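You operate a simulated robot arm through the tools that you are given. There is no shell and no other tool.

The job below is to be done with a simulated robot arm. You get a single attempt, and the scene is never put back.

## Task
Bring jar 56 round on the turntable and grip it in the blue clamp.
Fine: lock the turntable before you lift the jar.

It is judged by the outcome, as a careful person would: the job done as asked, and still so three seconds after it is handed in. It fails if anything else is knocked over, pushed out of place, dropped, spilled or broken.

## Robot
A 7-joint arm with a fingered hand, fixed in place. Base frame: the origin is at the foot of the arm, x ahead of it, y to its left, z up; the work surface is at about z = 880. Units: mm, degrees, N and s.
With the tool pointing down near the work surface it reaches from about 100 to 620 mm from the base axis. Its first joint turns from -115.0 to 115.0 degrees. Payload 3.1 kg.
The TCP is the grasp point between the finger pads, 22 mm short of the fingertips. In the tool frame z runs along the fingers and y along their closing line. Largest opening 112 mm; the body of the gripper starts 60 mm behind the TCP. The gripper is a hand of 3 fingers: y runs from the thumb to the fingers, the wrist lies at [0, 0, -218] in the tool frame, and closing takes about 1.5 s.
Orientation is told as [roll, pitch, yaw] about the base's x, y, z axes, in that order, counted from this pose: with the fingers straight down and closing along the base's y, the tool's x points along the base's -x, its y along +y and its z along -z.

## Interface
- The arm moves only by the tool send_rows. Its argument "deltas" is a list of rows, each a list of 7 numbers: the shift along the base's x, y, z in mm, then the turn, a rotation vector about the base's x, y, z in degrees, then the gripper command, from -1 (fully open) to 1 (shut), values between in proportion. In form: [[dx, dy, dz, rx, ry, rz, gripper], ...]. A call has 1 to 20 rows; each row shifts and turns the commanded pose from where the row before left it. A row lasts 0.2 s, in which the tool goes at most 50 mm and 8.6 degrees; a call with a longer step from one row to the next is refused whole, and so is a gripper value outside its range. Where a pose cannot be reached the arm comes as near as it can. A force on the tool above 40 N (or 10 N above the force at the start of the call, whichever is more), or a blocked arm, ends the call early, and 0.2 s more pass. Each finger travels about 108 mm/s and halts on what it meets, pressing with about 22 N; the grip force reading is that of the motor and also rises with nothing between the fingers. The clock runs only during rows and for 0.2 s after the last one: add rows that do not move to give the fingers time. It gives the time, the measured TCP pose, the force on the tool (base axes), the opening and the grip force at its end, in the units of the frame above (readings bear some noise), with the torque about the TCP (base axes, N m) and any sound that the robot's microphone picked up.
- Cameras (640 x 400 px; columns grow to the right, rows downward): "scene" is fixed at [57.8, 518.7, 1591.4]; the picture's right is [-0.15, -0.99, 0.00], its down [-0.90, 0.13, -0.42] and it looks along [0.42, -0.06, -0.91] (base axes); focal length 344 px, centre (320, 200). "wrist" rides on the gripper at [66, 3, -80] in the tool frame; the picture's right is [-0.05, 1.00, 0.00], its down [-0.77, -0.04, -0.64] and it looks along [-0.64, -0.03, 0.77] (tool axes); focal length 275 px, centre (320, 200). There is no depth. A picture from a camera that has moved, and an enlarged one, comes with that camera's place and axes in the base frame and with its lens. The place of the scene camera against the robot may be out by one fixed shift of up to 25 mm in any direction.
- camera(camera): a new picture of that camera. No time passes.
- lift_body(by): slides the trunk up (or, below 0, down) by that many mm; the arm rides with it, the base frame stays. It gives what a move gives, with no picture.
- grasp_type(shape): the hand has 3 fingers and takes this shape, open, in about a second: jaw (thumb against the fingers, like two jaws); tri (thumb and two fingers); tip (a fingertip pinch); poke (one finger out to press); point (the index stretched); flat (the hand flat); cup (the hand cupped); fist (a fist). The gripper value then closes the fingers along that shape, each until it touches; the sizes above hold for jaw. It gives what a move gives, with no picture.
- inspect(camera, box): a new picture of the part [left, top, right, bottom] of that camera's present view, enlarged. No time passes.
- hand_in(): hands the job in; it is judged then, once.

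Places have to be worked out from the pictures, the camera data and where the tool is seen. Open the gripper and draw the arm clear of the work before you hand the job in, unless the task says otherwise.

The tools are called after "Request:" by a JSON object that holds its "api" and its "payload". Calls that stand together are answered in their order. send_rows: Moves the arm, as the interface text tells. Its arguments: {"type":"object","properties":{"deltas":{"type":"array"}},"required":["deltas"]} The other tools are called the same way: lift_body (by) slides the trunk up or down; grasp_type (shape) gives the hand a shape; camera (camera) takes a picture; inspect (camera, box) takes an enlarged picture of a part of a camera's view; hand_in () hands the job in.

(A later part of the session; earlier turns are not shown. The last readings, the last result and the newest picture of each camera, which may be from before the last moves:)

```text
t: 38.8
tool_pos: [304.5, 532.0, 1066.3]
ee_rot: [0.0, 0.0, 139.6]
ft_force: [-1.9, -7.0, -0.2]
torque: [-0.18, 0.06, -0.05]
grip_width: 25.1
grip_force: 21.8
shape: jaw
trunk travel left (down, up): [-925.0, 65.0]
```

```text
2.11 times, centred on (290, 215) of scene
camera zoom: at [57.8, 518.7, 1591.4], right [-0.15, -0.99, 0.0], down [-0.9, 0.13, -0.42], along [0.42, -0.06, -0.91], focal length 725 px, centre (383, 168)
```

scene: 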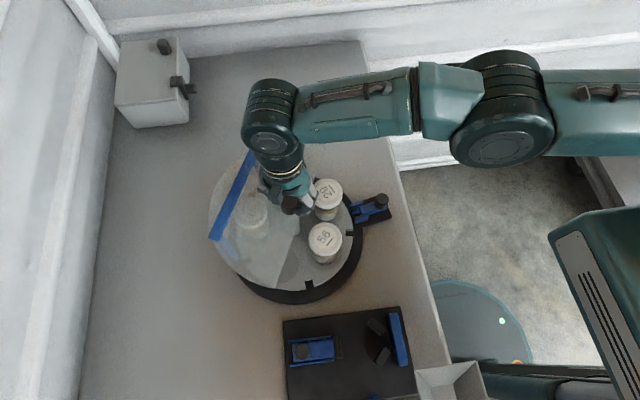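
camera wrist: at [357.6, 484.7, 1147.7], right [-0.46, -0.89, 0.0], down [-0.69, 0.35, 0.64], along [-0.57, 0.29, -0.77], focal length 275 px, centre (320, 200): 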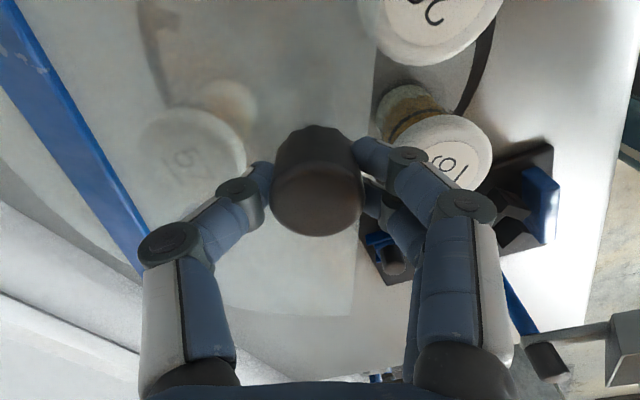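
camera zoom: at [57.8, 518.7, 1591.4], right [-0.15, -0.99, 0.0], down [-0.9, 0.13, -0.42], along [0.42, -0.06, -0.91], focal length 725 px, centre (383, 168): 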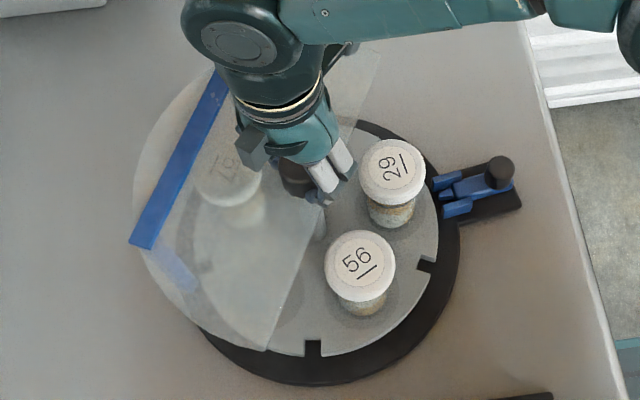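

Translation is nearly restored, but the base has stayed rotated about 4–5° counter-clockwise. I'll push the last few mm in y, with a small +x bias for the rotation fix later, then release the knob.

Request:
{"api": "send_rows", "payload": {"deltas": [[1, 2.2, 0, 0, 0, 0, 1], [1, 2.2, 0, 0, 0, 0, 1], [0, 0, 0, 0, 0, 0, 1], [0, 0, 0, 0, 0, 0, 1]]}}

Request:
{"api": "inspect", "payload": {"camera": "scene", "box": [180, 120, 400, 310]}}

Request:
{"api": "camera", "payload": {"camera": "wrist"}}

```text
t: 39.8
tool_pos: [305.8, 536.6, 1066.5]
ee_rot: [0.1, 0.0, 139.7]
ft_force: [-3.3, -7.9, -0.4]
torque: [-0.17, 0.11, -0.04]
grip_width: 25.3
grip_force: 21.9
shape: jaw
trunk travel left (down, up): [-925.0, 65.0]
```

```text
2.11 times, centred on (290, 215) of scene
camera zoom: at [57.8, 518.7, 1591.4], right [-0.15, -0.99, 0.0], down [-0.9, 0.13, -0.42], along [0.42, -0.06, -0.91], focal length 725 px, centre (383, 168)
```

zoom: 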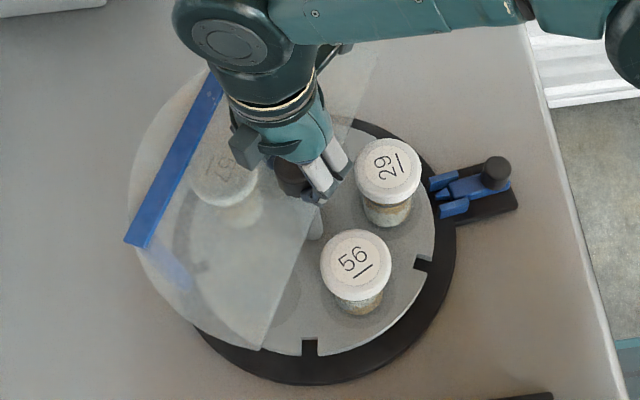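

```text
taken
camera wrist: at [353.7, 490.4, 1147.2], right [-0.68, -0.73, 0.0], down [-0.56, 0.53, 0.64], along [-0.46, 0.43, -0.77], focal length 275 px, centre (320, 200)
```

wrist: 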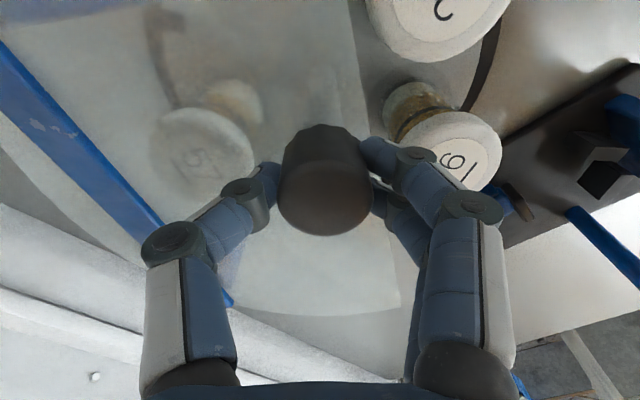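

The base centre is back in place, with its edges matching the earlier picture. I'll release, rise, unwind the yaw, and re-grip the knob for the remaining turn.

Request:
{"api": "send_rows", "payload": {"deltas": [[0, 0, 0, 0, 0, 0, 0.5], [0, 0, 0, 0, 0, 0, 0], [0, 0, 0, 0, 0, 0, -0.3], [0, 0, 0, 0, 0, 0, -0.3], [0, 0, 15, 0, 0, 0, -0.3], [0, 0, 20, 0, 0, 0, -0.3], [0, 0, 25, 0, 0, 0, -0.3], [0, 0, 0, 0, 0, -8, -0.3], [0, 0, 0, 0, 0, -8, -0.3], [0, 0, 0, 0, 0, -8, -0.3], [0, 0, 0, 0, 0, -8, -0.3], [0, 0, 0, 0, 0, -8, -0.3], [0, 0, 0, 0, 0, -8, -0.3], [0, 0, 0, 0, 0, -8, -0.3], [0, 0, 0, 0, 0, -8, -0.3], [0, 0, 0, 0, 0, -8, -0.3], [0, 0, 0, 0, 0, -8, -0.3], [0, 0, 0, 0, 0, 0, -0.3]]}}

Request:
{"api": "camera", "payload": {"camera": "wrist"}}

Request:
{"api": "camera", "payload": {"camera": "scene"}}

Request:
{"api": "inspect", "payload": {"camera": "scene", "box": [180, 120, 400, 310]}}

```text
t: 43.6
tool_pos: [305.7, 535.8, 1127.1]
ee_rot: [0.0, 0.0, 59.5]
ft_force: [0.6, -0.3, -0.2]
torque: [0.02, 0.02, 0.01]
grip_width: 72.4
grip_force: 0.1
shape: jaw
trunk travel left (down, up): [-925.0, 65.0]
```

```text
taken
camera wrist: at [269.4, 480.7, 1207.2], right [-0.84, 0.55, 0.0], down [0.42, 0.65, 0.64], along [0.35, 0.53, -0.77], focal length 275 px, centre (320, 200)
```

wrist: 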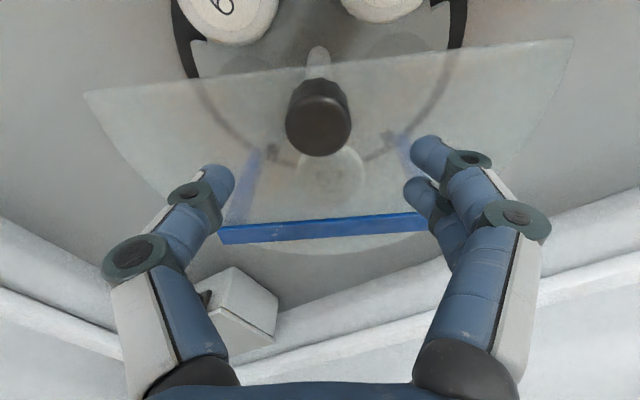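

```text
taken
```

scene: 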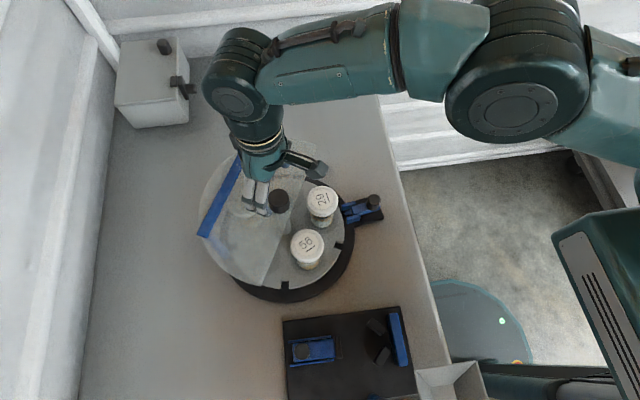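

```text
2.11 times, centred on (290, 215) of scene
camera zoom: at [57.8, 518.7, 1591.4], right [-0.15, -0.99, 0.0], down [-0.9, 0.13, -0.42], along [0.42, -0.06, -0.91], focal length 725 px, centre (383, 168)
```

zoom: 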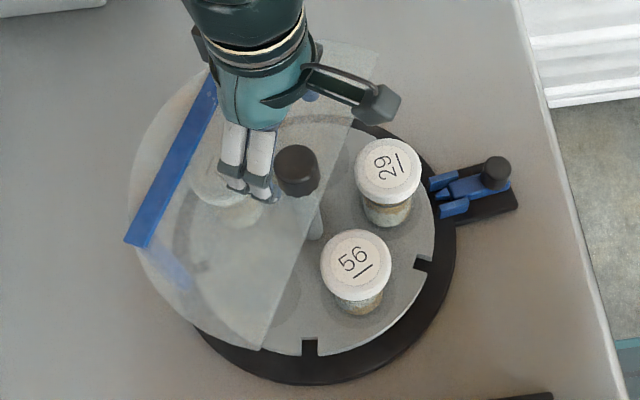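

The knob is back at about (305.5, 535). I'll descend, re-grip, and turn on by about 34°, then check the notch against the bolt.

Request:
{"api": "send_rows", "payload": {"deltas": [[0, 0, -20, 0, 0, 0, -0.3], [0, 0, -20, 0, 0, 0, -0.3], [0, 0, -15, 0, 0, 0, -0.3], [0, 0, -10, 0, 0, 0, -0.3], [0, 0, 0, 0, 0, 0, 0.2], [0, 0, 0, 0, 0, 0, 1], [0, 0, 0, 0, 0, 0, 1], [0, 0, 0, 0, 0, 0, 1], [0, 0, 0, 0, 0, 0, 1], [0, 0, 0, 0, 0, 4, 1], [0, 0, 0, 0, 0, 6, 1], [0, 0, 0, 0, 0, 6, 1], [0, 0, 0, 0, 0, 6, 1], [0, 0, 0, 0, 0, 6, 1], [0, 0, 0, 0, 0, 6, 1], [0, 0, 0, 0, 0, 0, 1]]}}

Request:
{"api": "inspect", "payload": {"camera": "scene", "box": [180, 120, 400, 310]}}

Request:
{"api": "inspect", "payload": {"camera": "scene", "box": [300, 170, 420, 260]}}

```text
t: 47.0
tool_pos: [305.9, 537.1, 1062.0]
ee_rot: [-0.1, 0.1, 93.7]
ft_force: [-4.7, -2.1, -0.5]
torque: [-0.02, 0.09, 0.02]
grip_width: 26.5
grip_force: 21.8
shape: jaw
trunk travel left (down, up): [-925.0, 65.0]
```

```text
2.11 times, centred on (290, 215) of scene
camera zoom: at [57.8, 518.7, 1591.4], right [-0.15, -0.99, 0.0], down [-0.9, 0.13, -0.42], along [0.42, -0.06, -0.91], focal length 725 px, centre (383, 168)
```

zoom: 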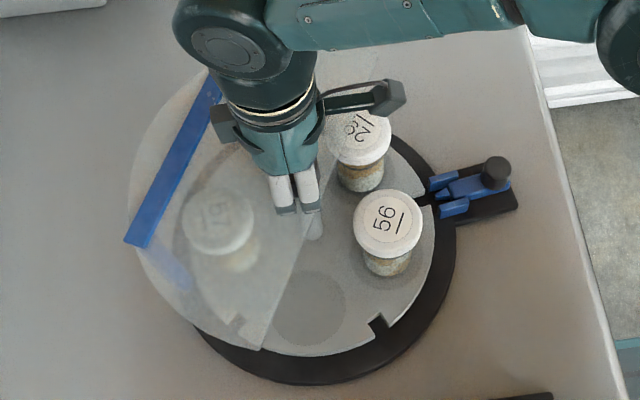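

```text
4.44 times, centred on (360, 215) of scene
camera zoom: at [57.8, 518.7, 1591.4], right [-0.15, -0.99, 0.0], down [-0.9, 0.13, -0.42], along [0.42, -0.06, -0.91], focal length 1530 px, centre (142, 133)
```

zoom: 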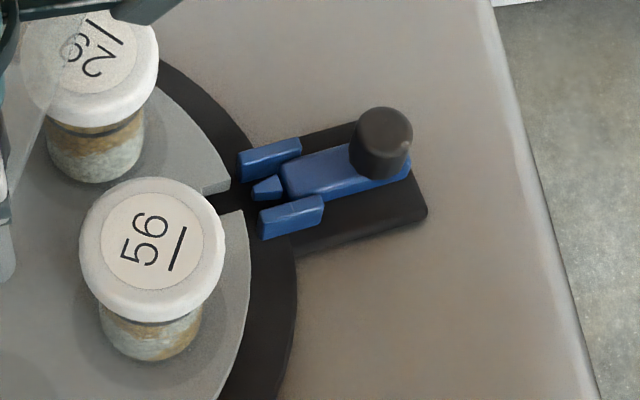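

The notch is close to the bolt line, so I'll zoom in to measure the alignment.

Request:
{"api": "inspect", "payload": {"camera": "scene", "box": [335, 195, 385, 230]}}

Request:
{"api": "camera", "payload": {"camera": "wrist"}}

```text
11.43 times, centred on (360, 212) of scene
camera zoom: at [57.8, 518.7, 1591.4], right [-0.15, -0.99, 0.0], down [-0.9, 0.13, -0.42], along [0.42, -0.06, -0.91], focal length 3934 px, centre (-137, 57)
```

zoom: 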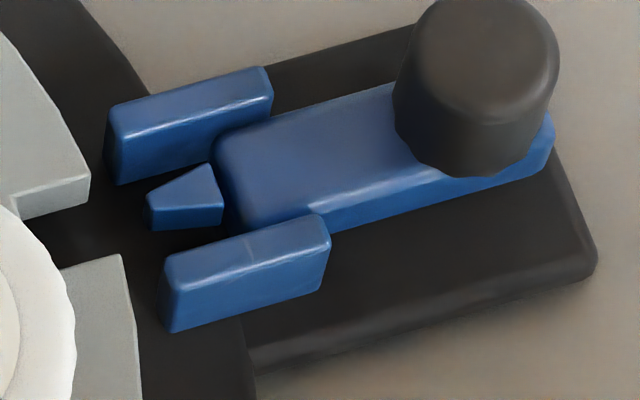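

```text
taken
camera wrist: at [305.6, 470.0, 1142.1], right [-1.0, -0.02, 0.0], down [-0.01, 0.77, 0.63], along [-0.01, 0.63, -0.77], focal length 275 px, centre (320, 200)
```

wrist: 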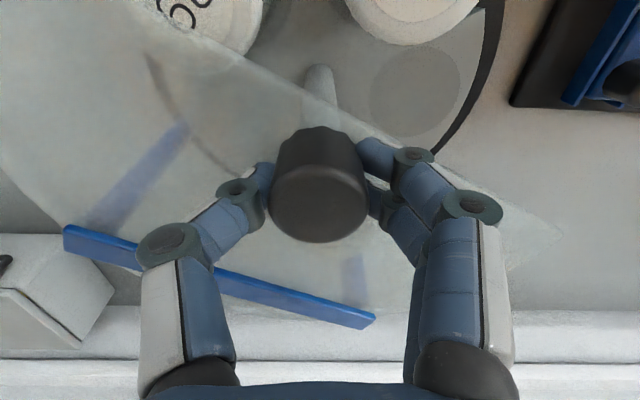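

The notch is aligned to within about 1 mm, against a notch roughly 14 mm wide. I'll release the knob, rise, and go over to the bolt knob, which is now at about (335, 337).

Request:
{"api": "send_rows", "payload": {"deltas": [[0, 0, 0, 0, 0, 0, 0.5], [0, 0, 0, 0, 0, 0, 0], [0, 0, 0, 0, 0, 0, -0.3], [0, 0, 0, 0, 0, 0, -0.3], [0, 0, 20, 0, 0, 0, -0.3], [0, 0, 35, 0, 0, 0, -0.3], [0, 0, 40, 0, 0, 0, -0.3], [3, -25, 0, 0, 0, 0, -0.3], [3, -30, 0, 0, 0, 0, -0.3], [4, -30, 0, 0, 0, 0, -0.3], [4, -30, 0, 0, 0, 0, -0.3], [4, -30, 0, 0, 0, 0, -0.3], [4, -30, 0, 0, 0, 0, -0.3], [4, -24, 0, 0, 0, 0, -0.3], [0, 0, -35, 0, 0, 0, -0.3], [0, 0, -35, 0, 0, 0, -0.3], [0, 0, -35, 0, 0, 0, -0.3], [0, 0, -35, 0, 0, 0, -0.3], [0, 0, 0, 0, 0, 0, -0.3]]}}

Request:
{"api": "camera", "payload": {"camera": "wrist"}}

Request:
{"api": "inspect", "payload": {"camera": "scene", "box": [180, 120, 400, 310]}}

```text
t: 51.0
tool_pos: [331.1, 338.2, 1016.8]
ee_rot: [-0.2, 0.0, 93.6]
ft_force: [0.0, -0.4, -0.4]
torque: [-0.02, 0.0, -0.01]
grip_width: 72.5
grip_force: 0.0
shape: jaw
trunk travel left (down, up): [-925.0, 65.0]
```

```text
taken
camera wrist: at [332.3, 271.2, 1098.0], right [-1.0, -0.02, 0.0], down [-0.01, 0.77, 0.64], along [-0.01, 0.64, -0.77], focal length 275 px, centre (320, 200)
```

wrist: 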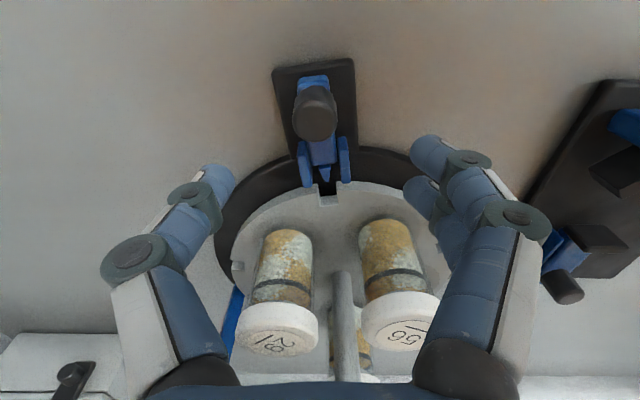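

```text
2.11 times, centred on (290, 215) of scene
camera zoom: at [57.8, 518.7, 1591.4], right [-0.15, -0.99, 0.0], down [-0.9, 0.13, -0.42], along [0.42, -0.06, -0.91], focal length 725 px, centre (383, 168)
```

zoom: 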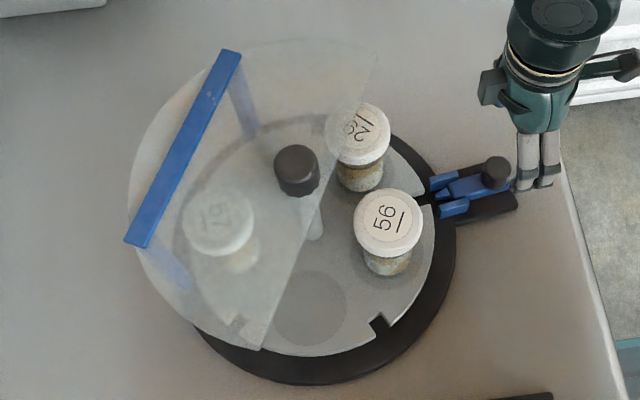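

The base rotation error is about 3°. The bolt knob is at about (333, 337.7), so I'll descend, grip it, and push the bolt home along its axis.

Request:
{"api": "send_rows", "payload": {"deltas": [[1.5, 0, -25, 0, 0, 2, -0.3], [0, 0, -25, 0, 0, 2, -0.3], [0, 0, -20, 0, 0, 0, -0.3], [0, 0, -13, 0, 0, 0, -0.3], [0, 0, 0, 0, 0, 0, 0.3], [0, 0, 0, 0, 0, 0, 1], [0, 0, 0, 0, 0, 0, 1], [0, 0, 0, 0, 0, 0, 1], [0, 0, 0, 0, 0, 0, 1], [-0.5, 4, 0, 0, 0, 0, 1], [-0.5, 4, 0, 0, 0, 0, 1], [0, 0, 0, 0, 0, 0, 1]]}}

Request:
{"api": "camera", "payload": {"camera": "wrist"}}

Request:
{"api": "inspect", "payload": {"camera": "scene", "box": [335, 195, 385, 230]}}

```text
t: 53.6
tool_pos: [333.0, 344.9, 933.2]
ee_rot: [0.0, 0.2, 97.6]
ft_force: [-2.4, -0.7, -0.1]
torque: [-0.04, 0.09, -0.05]
grip_width: 18.4
grip_force: 22.4
shape: jaw
trunk travel left (down, up): [-925.0, 65.0]
```

```text
taken
camera wrist: at [337.7, 279.4, 1014.2], right [-1.0, -0.09, 0.0], down [-0.07, 0.77, 0.64], along [-0.05, 0.63, -0.77], focal length 275 px, centre (320, 200)
```

wrist: 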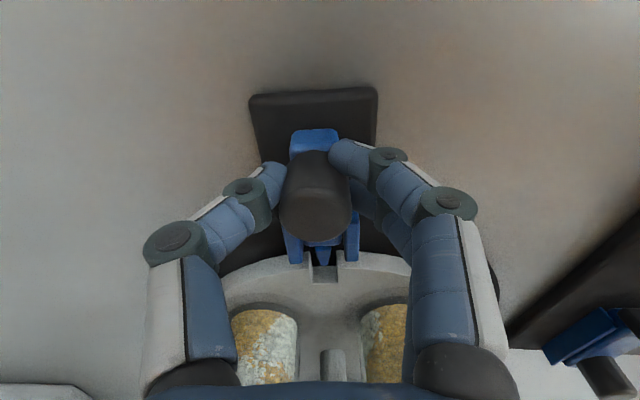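

```text
11.43 times, centred on (360, 212) of scene
camera zoom: at [57.8, 518.7, 1591.4], right [-0.15, -0.99, 0.0], down [-0.9, 0.13, -0.42], along [0.42, -0.06, -0.91], focal length 3934 px, centre (-137, 57)
```

zoom: 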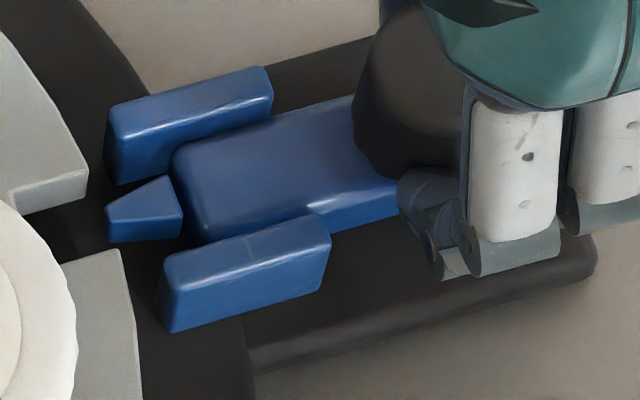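

The bolt is sliding in, with its tip pointing at the middle of the notch. I'll push on to the seated depth.

Request:
{"api": "send_rows", "payload": {"deltas": [[-0.5, 4, 0, 0, 0, 0, 1], [-0.5, 4, 0, 0, 0, 0, 1], [-0.5, 3.5, 0, 0, 0, 0, 1], [-0.2, 2, 0, 0, 0, 0, 1], [0, 0, 0, 0, 0, 0, 1]]}}

Request:
{"api": "camera", "payload": {"camera": "wrist"}}

Request:
{"api": "inspect", "payload": {"camera": "scene", "box": [335, 195, 385, 230]}}

Request:
{"api": "inspect", "payload": {"camera": "scene", "box": [180, 120, 400, 310]}}

```text
t: 54.8
tool_pos: [330.9, 359.5, 933.6]
ee_rot: [0.1, 0.0, 97.6]
ft_force: [-1.2, 0.5, -0.4]
torque: [-0.04, 0.12, -0.07]
grip_width: 18.3
grip_force: 22.4
shape: jaw
trunk travel left (down, up): [-925.0, 65.0]
```

```text
taken
camera wrist: at [335.6, 292.5, 1014.2], right [-1.0, -0.09, 0.0], down [-0.07, 0.77, 0.63], along [-0.05, 0.63, -0.77], focal length 275 px, centre (320, 200)
```

wrist: 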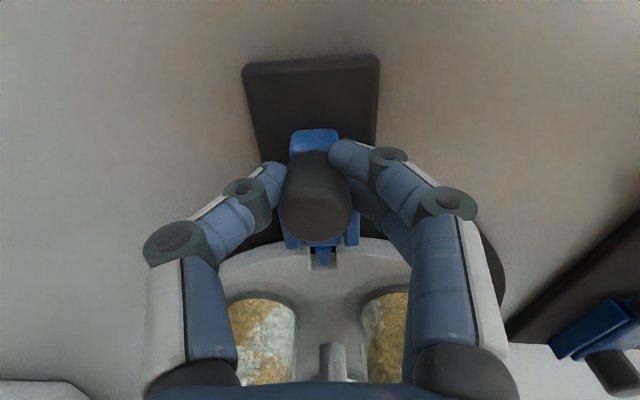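

```text
11.43 times, centred on (360, 212) of scene
camera zoom: at [57.8, 518.7, 1591.4], right [-0.15, -0.99, 0.0], down [-0.9, 0.13, -0.42], along [0.42, -0.06, -0.91], focal length 3934 px, centre (-137, 57)
```

zoom: 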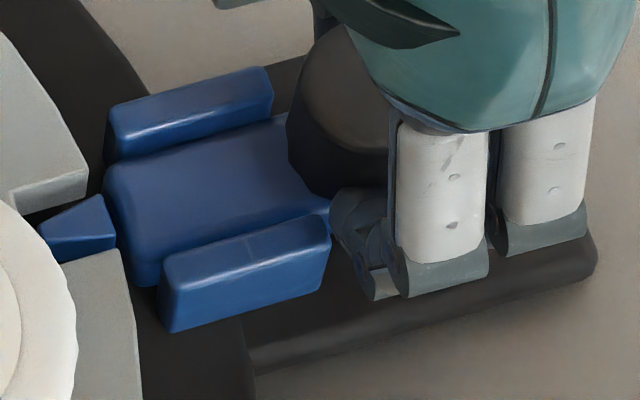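

```text
2.11 times, centred on (290, 215) of scene
camera zoom: at [57.8, 518.7, 1591.4], right [-0.15, -0.99, 0.0], down [-0.9, 0.13, -0.42], along [0.42, -0.06, -0.91], focal length 725 px, centre (383, 168)
```

zoom: 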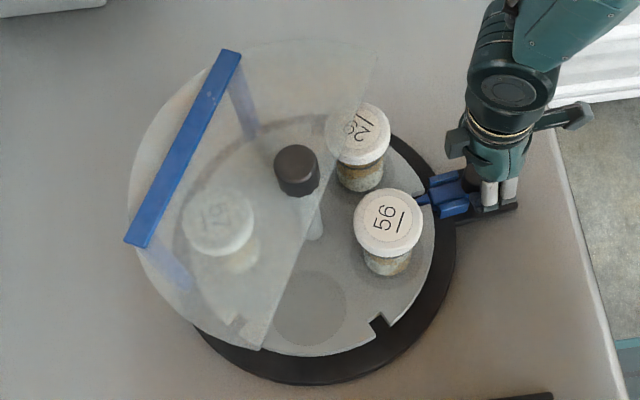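

The bolt is in the notch after about 22 mm of travel, the same as its original seating. I'll nudge 2 mm more to confirm it's fully home.

Request:
{"api": "send_rows", "payload": {"deltas": [[-0.2, 1.5, 0, 0, 0, 0, 1], [0, 0, 0, 0, 0, 0, 1]]}}

Request:
{"api": "inspect", "payload": {"camera": "wrist", "box": [260, 200, 400, 310]}}

```text
t: 55.4
tool_pos: [330.3, 358.1, 933.1]
ee_rot: [0.0, 0.1, 97.5]
ft_force: [-1.4, -2.9, 0.7]
torque: [-0.1, 0.14, -0.01]
grip_width: 18.4
grip_force: 21.7
shape: jaw
trunk travel left (down, up): [-925.0, 65.0]
```

```text
3.64 times, centred on (330, 255) of wrist
camera zoom: at [335.6, 293.1, 1014.2], right [-1.0, -0.09, 0.0], down [-0.07, 0.77, 0.63], along [-0.05, 0.63, -0.77], focal length 1001 px, centre (284, 0)
```

zoom: 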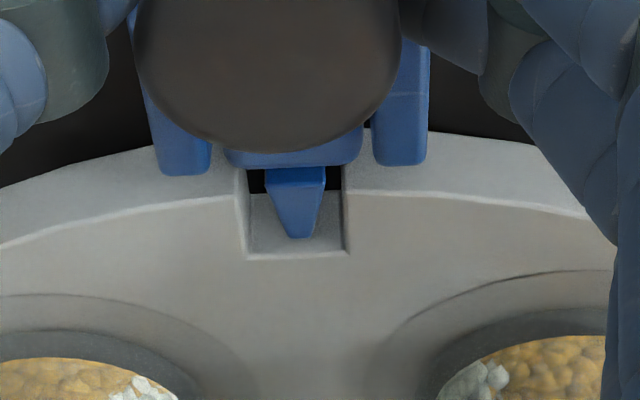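

The table is locked. Now I'll rotate the whole base back by about 3°, swinging the held bolt knob slowly -10 mm in x toward its original spot at (320, 357).

Request:
{"api": "send_rows", "payload": {"deltas": [[-1.5, 0, 0, 0, 0, -0.4, 1], [-1.5, 0, 0, 0, 0, -0.4, 1], [-1.5, 0, 0, 0, 0, -0.4, 1], [-1.5, 0, 0, 0, 0, -0.4, 1], [-1.5, 0, 0, 0, 0, -0.4, 1], [0, 0, 0, 0, 0, 0, 1]]}}

Request:
{"api": "inspect", "payload": {"camera": "scene", "box": [180, 120, 400, 310]}}

```text
t: 56.8
tool_pos: [324.4, 359.1, 932.8]
ee_rot: [0.0, -0.1, 95.6]
ft_force: [9.9, -3.2, 1.3]
torque: [-0.03, -0.13, -0.01]
grip_width: 18.8
grip_force: 21.2
shape: jaw
trunk travel left (down, up): [-925.0, 65.0]
```

```text
2.11 times, centred on (290, 215) of scene
camera zoom: at [57.8, 518.7, 1591.4], right [-0.15, -0.99, 0.0], down [-0.9, 0.13, -0.42], along [0.42, -0.06, -0.91], focal length 725 px, centre (383, 168)
```

zoom: 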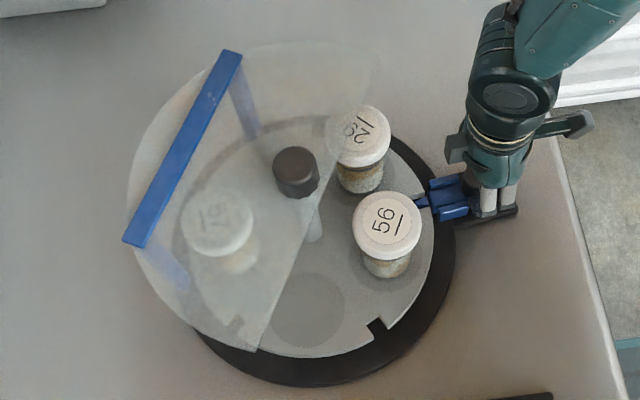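

The base is rotating back with about 10 N of resistance, so I'll continue.

Request:
{"api": "send_rows", "payload": {"deltas": [[-1.5, 0, 0, 0, 0, -0.4, 1], [-1.5, 0, 0, 0, 0, -0.4, 1], [-1.5, 0, 0, 0, 0, -0.4, 1], [-1.5, 0, 0, 0, 0, -0.4, 1], [0, 0, 0, 0, 0, 0, 1]]}}

Request:
{"api": "inspect", "payload": {"camera": "scene", "box": [180, 120, 400, 310]}}

```text
t: 58.0
tool_pos: [317.1, 360.1, 932.9]
ee_rot: [0.1, 0.0, 93.9]
ft_force: [8.5, -2.2, 0.6]
torque: [-0.04, -0.1, 0.0]
grip_width: 18.8
grip_force: 21.9
shape: jaw
trunk travel left (down, up): [-925.0, 65.0]
```

```text
2.11 times, centred on (290, 215) of scene
camera zoom: at [57.8, 518.7, 1591.4], right [-0.15, -0.99, 0.0], down [-0.9, 0.13, -0.42], along [0.42, -0.06, -0.91], focal length 725 px, centre (383, 168)
```

zoom: 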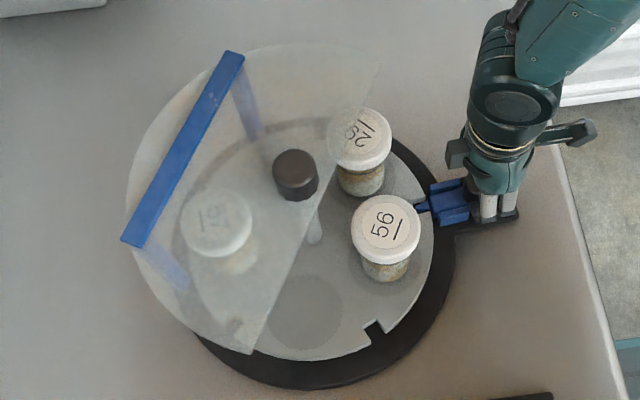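

Rotation is nearly restored, with about 1° left and the centre roughly 5 mm toward -x. I'll release the bolt, then re-grip the centre knob and nudge the now-locked table the rest of the way.

Request:
{"api": "send_rows", "payload": {"deltas": [[0, 0, 0, 0, 0, 0, 0.6], [0, 0, 0, 0, 0, 0, 0], [0, 0, 0, 0, 0, 0, -0.3], [0, 0, 0, 0, 0, 0, -0.3], [0, 0, 20, 0, 0, 0, -0.3], [0, 0, 40, 0, 0, 0, -0.3], [0, 0, 45, 0, 0, 0, -0.3], [0, 0, 45, 0, 0, 0, -0.3], [0, 0, 45, 0, 0, -4, -0.3], [-2, 29, 0, 0, 0, -5, -0.3], [-2, 29, 0, 0, 0, -5, -0.3], [-2, 29, 0, 0, 0, -5, -0.3], [-2, 29, 0, 0, 0, -5, -0.3], [-2, 29, 0, 0, 0, -5, -0.3], [-2, 29, 0, 0, 0, -5, -0.3], [0, 0, 0, 0, 0, 0, -0.3]]}}

Request:
{"api": "camera", "payload": {"camera": "wrist"}}

Request:
{"api": "inspect", "payload": {"camera": "scene", "box": [180, 120, 400, 310]}}

Request:
{"api": "inspect", "payload": {"camera": "scene", "box": [300, 170, 420, 260]}}

```text
t: 61.4
tool_pos: [305.6, 532.9, 1129.0]
ee_rot: [0.0, 0.1, 59.9]
ft_force: [0.6, 0.2, 0.5]
torque: [0.03, 0.02, -0.01]
grip_width: 72.5
grip_force: 0.1
shape: jaw
trunk travel left (down, up): [-925.0, 65.0]
```

```text
taken
camera wrist: at [269.5, 476.9, 1209.5], right [-0.84, 0.54, 0.0], down [0.42, 0.65, 0.64], along [0.34, 0.53, -0.77], focal length 275 px, centre (320, 200)
```

wrist: 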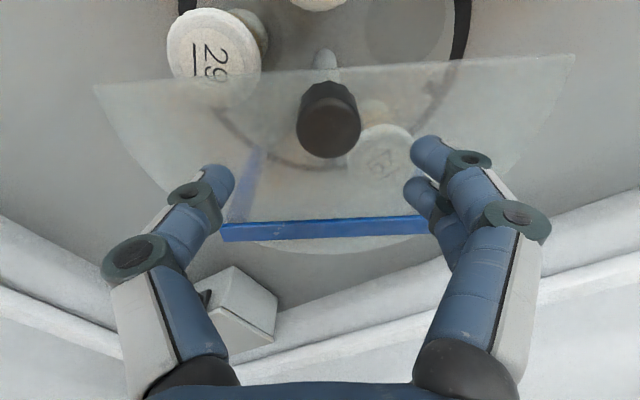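

```text
2.11 times, centred on (290, 215) of scene
camera zoom: at [57.8, 518.7, 1591.4], right [-0.15, -0.99, 0.0], down [-0.9, 0.13, -0.42], along [0.42, -0.06, -0.91], focal length 725 px, centre (383, 168)
```

zoom: 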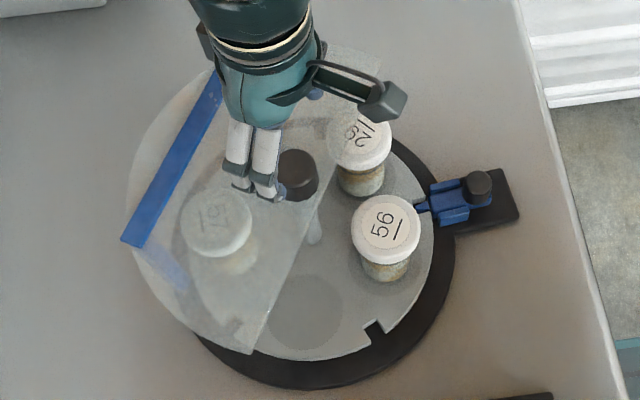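

```text
4.44 times, centred on (360, 215) of scene
camera zoom: at [57.8, 518.7, 1591.4], right [-0.15, -0.99, 0.0], down [-0.9, 0.13, -0.42], along [0.42, -0.06, -0.91], focal length 1530 px, centre (142, 133)
```

zoom: 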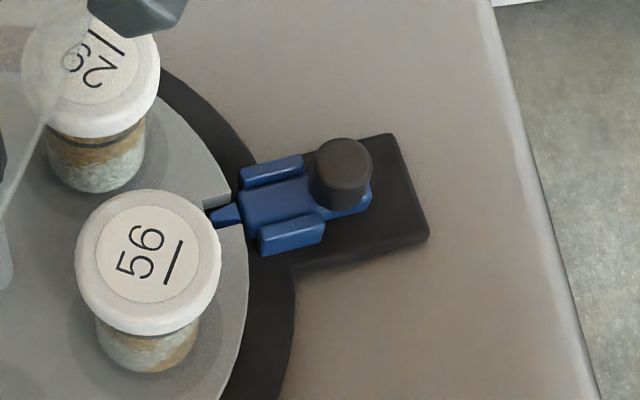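

The latch is back to within about 1–2 mm, and the centre knob is at (301.2, 535.6) against 305.2 originally. I'll grip it and nudge +4 mm in x with a slight clockwise twist.

Request:
{"api": "send_rows", "payload": {"deltas": [[-4, 2.5, -20, 0, 0, 0, -0.3], [0, 0, -20, 0, 0, 0, -0.3], [0, 0, -15, 0, 0, 0, -0.3], [0, 0, -12, 0, 0, 0, -0.3], [0, 0, 0, 0, 0, 0, 0.2], [0, 0, 0, 0, 0, 0, 1], [0, 0, 0, 0, 0, 0, 1], [0, 0, 0, 0, 0, 0, 1], [0, 0, 0, 0, 0, 0, 1], [1, 0, 0, 0, 0, -0.5, 1], [1, 0, 0, 0, 0, -0.5, 1], [1, 0, 0, 0, 0, -0.5, 1], [1, 0, 0, 0, 0, -0.5, 1], [0, 0, 0, 0, 0, 0, 1]]}}

Request:
{"api": "inspect", "payload": {"camera": "scene", "box": [180, 120, 400, 310]}}

Request:
{"api": "inspect", "payload": {"camera": "scene", "box": [300, 170, 420, 260]}}

```text
t: 64.4
tool_pos: [302.6, 536.7, 1062.6]
ee_rot: [-0.1, 0.2, 57.9]
ft_force: [-10.7, -3.1, 0.2]
torque: [-0.03, 0.21, 0.09]
grip_width: 26.3
grip_force: 22.1
shape: jaw
trunk travel left (down, up): [-925.0, 65.0]
```

```text
2.11 times, centred on (290, 215) of scene
camera zoom: at [57.8, 518.7, 1591.4], right [-0.15, -0.99, 0.0], down [-0.9, 0.13, -0.42], along [0.42, -0.06, -0.91], focal length 725 px, centre (383, 168)
```

zoom: 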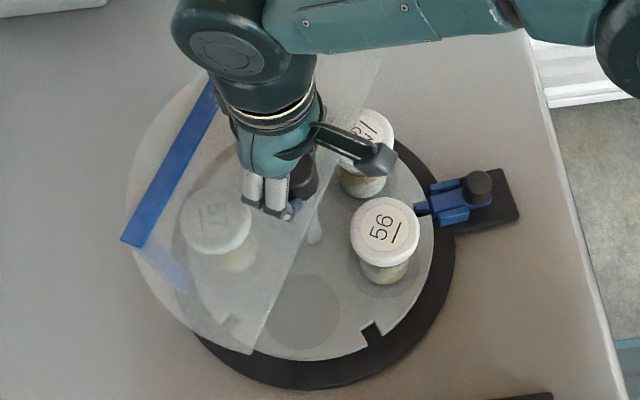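

```text
4.44 times, centred on (360, 215) of scene
camera zoom: at [57.8, 518.7, 1591.4], right [-0.15, -0.99, 0.0], down [-0.9, 0.13, -0.42], along [0.42, -0.06, -0.91], focal length 1530 px, centre (142, 133)
```

zoom: 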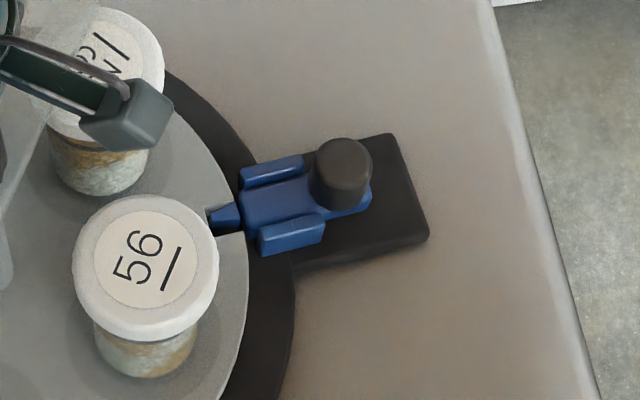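

The base hasn't broken free yet at 10.7 N, and only the notch play was taken up. I'll push a few more mm in small steps.

Request:
{"api": "send_rows", "payload": {"deltas": [[1, 0, 0, 0, 0, -0.3, 1], [1, 0, 0, 0, 0, -0.3, 1], [1, 0, 0, 0, 0, -0.3, 1], [0, 0, 0, 0, 0, 0, 1]]}}

Request:
{"api": "inspect", "payload": {"camera": "scene", "box": [180, 120, 400, 310]}}

Request:
{"api": "inspect", "payload": {"camera": "scene", "box": [300, 170, 420, 260]}}

```text
t: 65.4
tool_pos: [305.3, 536.9, 1062.6]
ee_rot: [-0.1, 0.0, 57.1]
ft_force: [-12.6, -0.5, -0.8]
torque: [0.03, 0.22, 0.12]
grip_width: 25.9
grip_force: 22.2
shape: jaw
trunk travel left (down, up): [-925.0, 65.0]
```

```text
2.11 times, centred on (290, 215) of scene
camera zoom: at [57.8, 518.7, 1591.4], right [-0.15, -0.99, 0.0], down [-0.9, 0.13, -0.42], along [0.42, -0.06, -0.91], focal length 725 px, centre (383, 168)
```

zoom: 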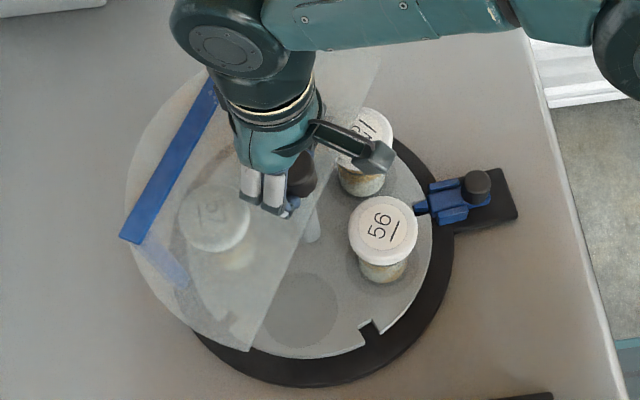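

```text
4.44 times, centred on (360, 215) of scene
camera zoom: at [57.8, 518.7, 1591.4], right [-0.15, -0.99, 0.0], down [-0.9, 0.13, -0.42], along [0.42, -0.06, -0.91], focal length 1530 px, centre (142, 133)
```

zoom: 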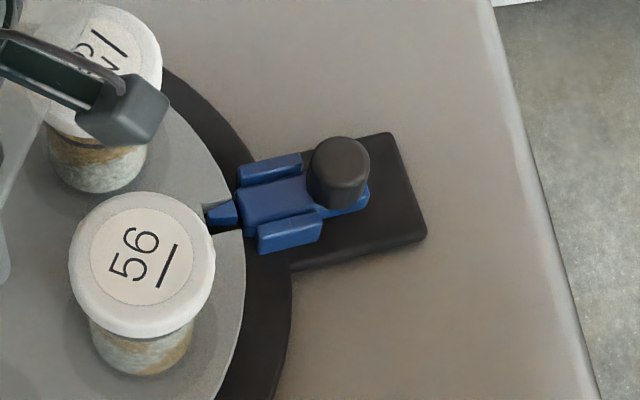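

The base is moving by about a millimetre or two, so I'll make one more small nudge and then release.

Request:
{"api": "send_rows", "payload": {"deltas": [[1, -0.8, 0, 0, 0, -0.3, 1], [1, -0.8, 0, 0, 0, -0.3, 1], [0, 0, 0, 0, 0, 0, 1], [0, 0, 0, 0, 0, 0, 0.5], [0, 0, 0, 0, 0, 0, 0], [0, 0, 0, 0, 0, 0, -0.3], [0, 0, 0, 0, 0, 0, -0.3], [0, 0, 20, 0, 0, 0, -0.3], [0, 0, 30, 0, 0, 0, -0.3], [0, 0, 30, 0, 0, 0, -0.3], [0, -30, 0, 0, 0, 0, -0.3], [0, -40, 0, 0, 0, 0, -0.3], [0, -40, 0, 0, 0, 0, -0.3], [0, -40, 0, 0, 0, 0, -0.3], [0, -40, 0, 0, 0, 0, -0.3], [0, -40, 0, 0, 0, 0, -0.3], [0, 0, 0, 0, 0, 0, -0.3]]}}

Request:
{"api": "inspect", "payload": {"camera": "scene", "box": [180, 120, 400, 310]}}

Request:
{"api": "inspect", "payload": {"camera": "scene", "box": [335, 195, 385, 230]}}

Request:
{"api": "camera", "payload": {"camera": "wrist"}}

```text
t: 69.0
tool_pos: [310.4, 304.9, 1141.6]
ee_rot: [0.0, 0.1, 56.6]
ft_force: [-1.3, 0.4, 0.4]
torque: [0.02, -0.02, 0.0]
grip_width: 72.5
grip_force: 0.0
shape: jaw
trunk travel left (down, up): [-925.0, 65.0]
```

```text
2.11 times, centred on (290, 215) of scene
camera zoom: at [57.8, 518.7, 1591.4], right [-0.15, -0.99, 0.0], down [-0.9, 0.13, -0.42], along [0.42, -0.06, -0.91], focal length 725 px, centre (383, 168)
```

zoom: 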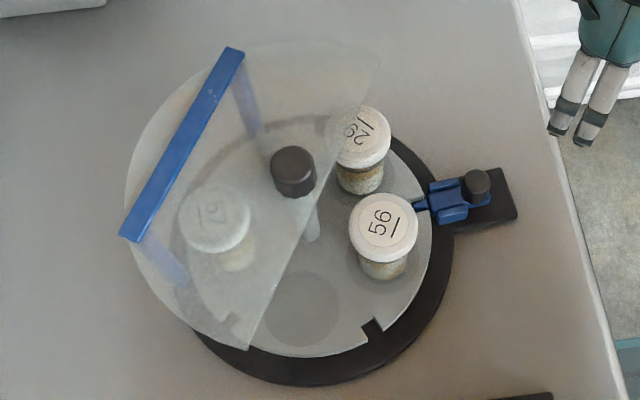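

```text
11.43 times, centred on (360, 212) of scene
camera zoom: at [57.8, 518.7, 1591.4], right [-0.15, -0.99, 0.0], down [-0.9, 0.13, -0.42], along [0.42, -0.06, -0.91], focal length 3934 px, centre (-137, 57)
```

zoom: 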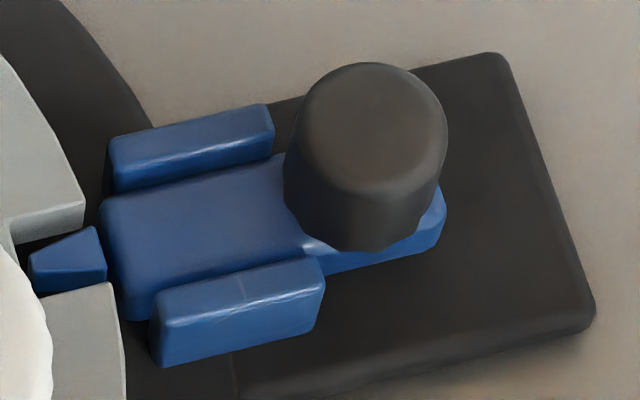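

```text
taken
camera wrist: at [270.2, 251.8, 1222.6], right [-0.81, 0.59, 0.0], down [0.46, 0.62, 0.63], along [0.38, 0.51, -0.77], focal length 275 px, centre (320, 200)
```

wrist: 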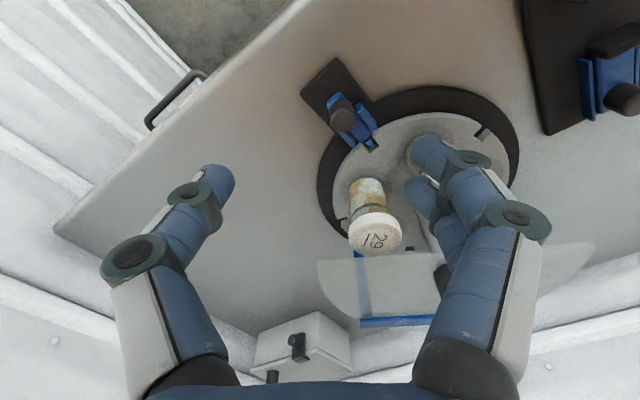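

The turntable is back to within a few mm of its original place and the bolt is seated, so it's locked. Before grasping jar 56 I'll get a close view of the clamp to measure its heights and gap.

Request:
{"api": "send_rows", "payload": {"deltas": [[-25, 0, 0, 0, 0, 5, -0.3], [-25, 0, 0, 0, 0, 5, -0.3], [-25, 0, 0, 0, 0, 5, -0.3], [-25, 0, 0, 0, 0, 5, -0.3], [-25, 0, 0, 0, 0, 5, -0.3], [-25, 0, 0, 0, 0, 5, -0.3], [-25, 0, 0, 0, 0, 5, -0.3], [-25, 0, 0, 0, 0, 5, -0.3], [-20, -5, 0, 0, 0, 3, -0.3], [0, 0, 0, 0, 0, 0, -0.3]]}}

Request:
{"api": "camera", "payload": {"camera": "wrist"}}

Request:
{"api": "inspect", "payload": {"camera": "wrist", "box": [220, 60, 440, 220]}}

```text
t: 71.2
tool_pos: [89.7, 300.2, 1141.2]
ee_rot: [0.0, 0.1, 99.6]
ft_force: [0.2, 0.1, 1.3]
torque: [0.0, 0.0, 0.0]
grip_width: 72.5
grip_force: 0.1
shape: jaw
trunk travel left (down, up): [-925.0, 65.0]
```

```text
taken
camera wrist: at [97.4, 234.4, 1221.9], right [-0.99, -0.12, 0.0], down [-0.09, 0.77, 0.64], along [-0.08, 0.63, -0.77], focal length 275 px, centre (320, 200)
```

wrist: 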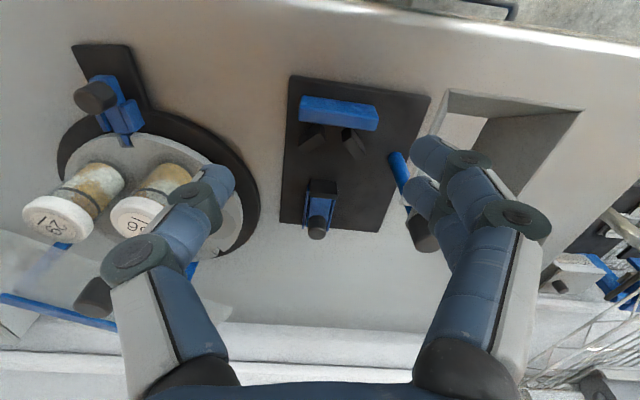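

```text
2.50 times, centred on (330, 140) of wrist
camera zoom: at [97.4, 234.4, 1221.9], right [-0.99, -0.12, 0.0], down [-0.09, 0.77, 0.64], along [-0.08, 0.63, -0.77], focal length 688 px, centre (295, 350)
```

zoom: 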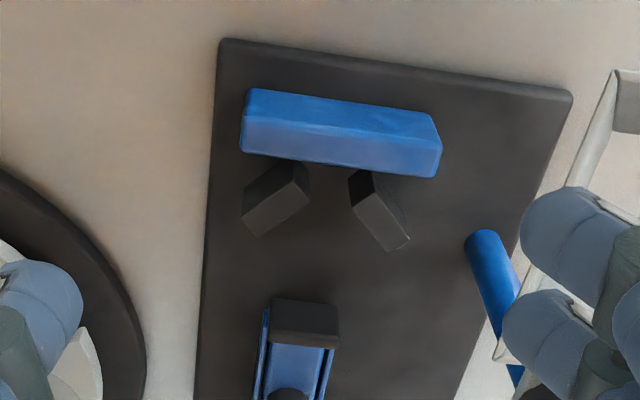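

The clamp axis is x≈60.6. The V-blocks are at y≈387 with tops around z≈927, and the pad face is at y≈462, so the seated jar centre should be about (60.6, 410). I'll stay clear of the tray corner near (12, 375, 1045). Now I'll move over jar 56.

Request:
{"api": "send_rows", "payload": {"deltas": [[18, 14, 0, 0, 0, -4, -0.3], [18, 14, 0, 0, 0, -4, -0.3], [18, 14, 0, 0, 0, -4, -0.3], [18, 14, 0, 0, 0, -4, -0.3], [18, 14, 0, 0, 0, -4, -0.3], [18, 14, 0, 0, 0, -4, -0.3], [18, 14, 0, 0, 0, -4, -0.3], [18, 14, 0, 0, 0, -4, -0.3], [18, 14, 0, 0, 0, -4, -0.3], [12, 14, 0, 0, 0, -4, -0.4], [0, 24, 0, 0, 0, -2, -0.5], [0, 0, 0, 0, 0, 0, -0.5]]}}

Request:
{"api": "camera", "payload": {"camera": "wrist"}}

Request:
{"api": "inspect", "payload": {"camera": "wrist", "box": [240, 20, 400, 140]}}

Request:
{"api": "camera", "payload": {"camera": "scene"}}

```text
t: 73.8
tool_pos: [264.7, 463.9, 1141.6]
ee_rot: [0.0, -0.1, 57.4]
ft_force: [0.4, -0.4, 0.2]
torque: [0.03, 0.01, -0.02]
grip_width: 83.7
grip_force: 0.1
shape: jaw
trunk travel left (down, up): [-925.0, 65.0]
```

```text
taken
camera wrist: at [226.2, 409.7, 1222.9], right [-0.82, 0.58, 0.0], down [0.45, 0.63, 0.64], along [0.37, 0.52, -0.77], focal length 275 px, centre (320, 200)
```

wrist: 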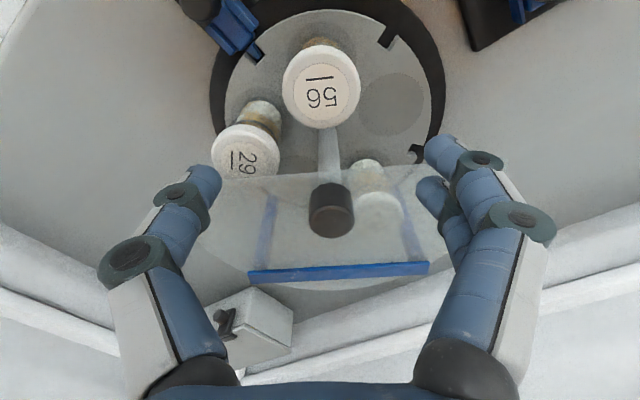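

```text
3.33 times, centred on (320, 80) of wrist
camera zoom: at [226.2, 409.7, 1222.9], right [-0.82, 0.58, 0.0], down [0.45, 0.63, 0.64], along [0.37, 0.52, -0.77], focal length 918 px, centre (320, 600)
```

zoom: 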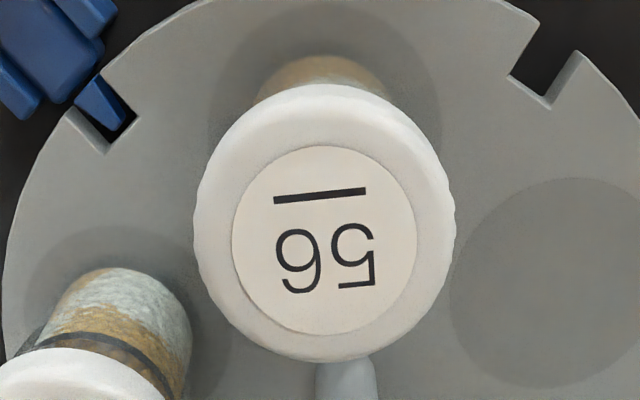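

```text
taken
```

scene: 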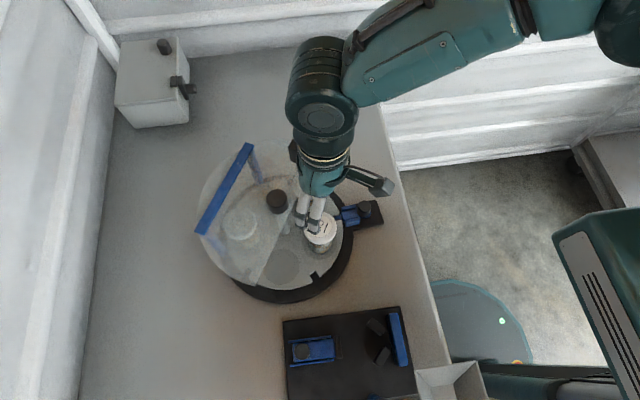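

The underline confirms this is jar 56. Its lid centre is at about (268.5, 471.5), diameter about 64, with the top near z≈992. I'll centre over it and lower partway to check.

Request:
{"api": "send_rows", "payload": {"deltas": [[2, 4, 0, 0, 0, 0.5, -0.6], [2, 4, -15, 0, 0, 0, -0.65], [0, 0, -30, 0, 0, 0, -0.65], [0, 0, -30, 0, 0, 0, -0.65], [0, 0, -25, 0, 0, 0, -0.65], [0, 0, 0, 0, 0, 0, -0.65]]}}

Request:
{"api": "camera", "payload": {"camera": "wrist"}}

Request:
{"api": "inspect", "payload": {"camera": "scene", "box": [240, 130, 400, 270]}}

```text
t: 75.2
tool_pos: [267.8, 472.0, 1040.5]
ee_rot: [0.0, 0.0, 58.0]
ft_force: [0.7, 0.3, -0.7]
torque: [0.01, -0.03, 0.02]
grip_width: 92.2
grip_force: 0.0
shape: jaw
trunk travel left (down, up): [-925.0, 65.0]
```

```text
taken
camera wrist: at [229.7, 417.7, 1122.0], right [-0.82, 0.57, 0.0], down [0.44, 0.64, 0.64], along [0.36, 0.52, -0.77], focal length 275 px, centre (320, 200)
```

wrist: 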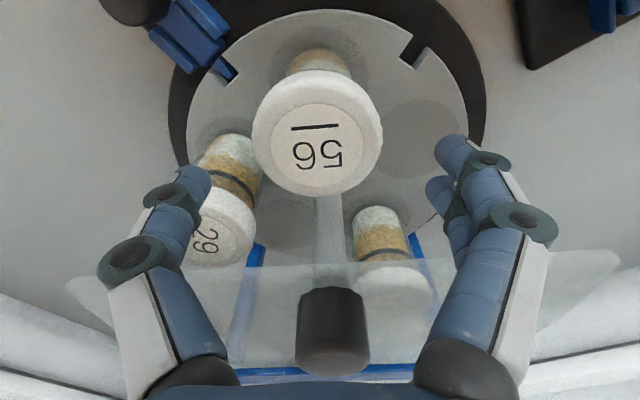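

```text
2.86 times, centred on (320, 200) of scene
camera zoom: at [57.8, 518.7, 1591.4], right [-0.15, -0.99, 0.0], down [-0.9, 0.13, -0.42], along [0.42, -0.06, -0.91], focal length 983 px, centre (320, 200)
```

zoom: 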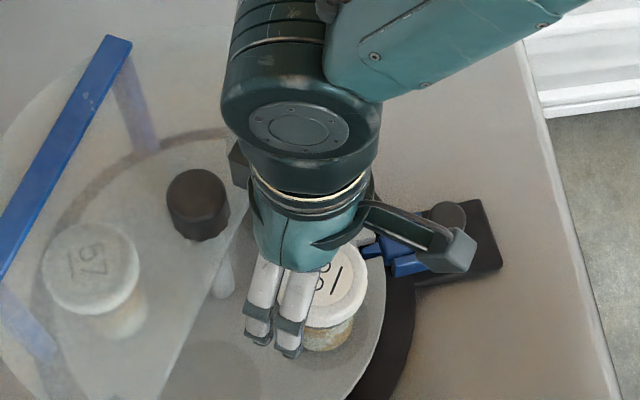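

Triangulating puts the lid centre at (265.8, 468.5) with its top at z≈1007. I'll correct by (-2, -3), descend to z≈994, and close gently on the lid.

Request:
{"api": "send_rows", "payload": {"deltas": [[-2, -3.2, 0, 0, 0, 0, -0.65], [0, 0, -16, 0, 0, 0, -0.65], [0, 0, -16, 0, 0, 0, -0.65], [0, 0, -14, 0, 0, 0, -0.65], [0, 0, 0, 0, 0, 0, -0.65]]}}

Request:
{"api": "camera", "payload": {"camera": "wrist"}}

Request:
{"api": "inspect", "payload": {"camera": "scene", "box": [280, 180, 380, 270]}}

```text
t: 76.4
tool_pos: [266.5, 469.2, 994.9]
ee_rot: [0.0, 0.1, 57.9]
ft_force: [0.3, -0.1, 0.4]
torque: [0.0, -0.03, -0.01]
grip_width: 92.4
grip_force: 0.1
shape: jaw
trunk travel left (down, up): [-925.0, 65.0]
```

```text
taken
camera wrist: at [227.6, 414.7, 1076.2], right [-0.82, 0.57, 0.0], down [0.44, 0.64, 0.64], along [0.36, 0.52, -0.77], focal length 275 px, centre (320, 200)
```

wrist: 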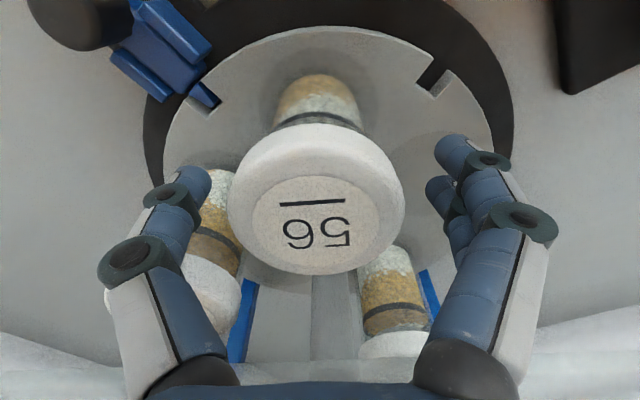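

```text
4.44 times, centred on (330, 225) of scene
camera zoom: at [57.8, 518.7, 1591.4], right [-0.15, -0.99, 0.0], down [-0.9, 0.13, -0.42], along [0.42, -0.06, -0.91], focal length 1530 px, centre (276, 89)
```

zoom: 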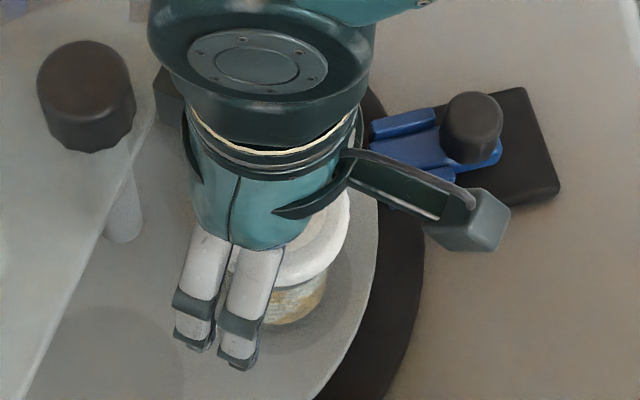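

The lid is centred between the fingers with its top near z≈1008, so I'll close on it.

Request:
{"api": "send_rows", "payload": {"deltas": [[0, 0, 0, 0, 0, 0, -0.4], [0, 0, 0, 0, 0, 0, -0.2], [0, 0, 0, 0, 0, 0, 0], [0, 0, 0, 0, 0, 0, 0.5], [0, 0, 0, 0, 0, 0, 1], [0, 0, 0, 0, 0, 0, 1], [0, 0, 0, 0, 0, 0, 1]]}}

Request:
{"api": "camera", "payload": {"camera": "wrist"}}

Request:
{"api": "inspect", "payload": {"camera": "scene", "box": [180, 120, 400, 310]}}

```text
t: 78.0
tool_pos: [266.7, 470.4, 995.3]
ee_rot: [0.0, 0.1, 58.0]
ft_force: [0.3, 0.4, 0.5]
torque: [0.03, 0.02, -0.03]
grip_width: 46.5
grip_force: 21.8
shape: jaw
trunk travel left (down, up): [-925.0, 65.0]
```

```text
taken
camera wrist: at [227.7, 414.7, 1076.4], right [-0.82, 0.57, 0.0], down [0.44, 0.64, 0.64], along [0.36, 0.52, -0.77], focal length 275 px, centre (320, 200)
```

wrist: 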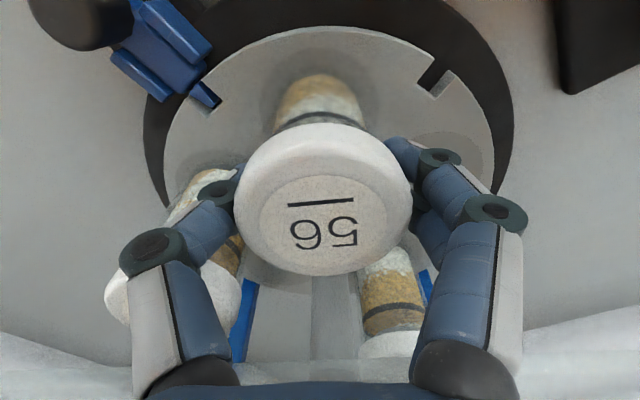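

```text
2.11 times, centred on (290, 215) of scene
camera zoom: at [57.8, 518.7, 1591.4], right [-0.15, -0.99, 0.0], down [-0.9, 0.13, -0.42], along [0.42, -0.06, -0.91], focal length 725 px, centre (383, 168)
```

zoom: 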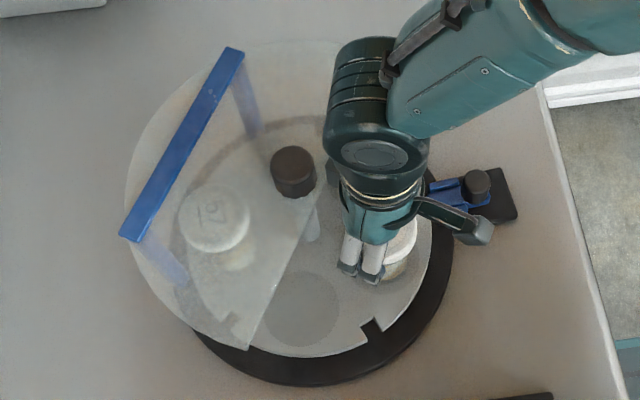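

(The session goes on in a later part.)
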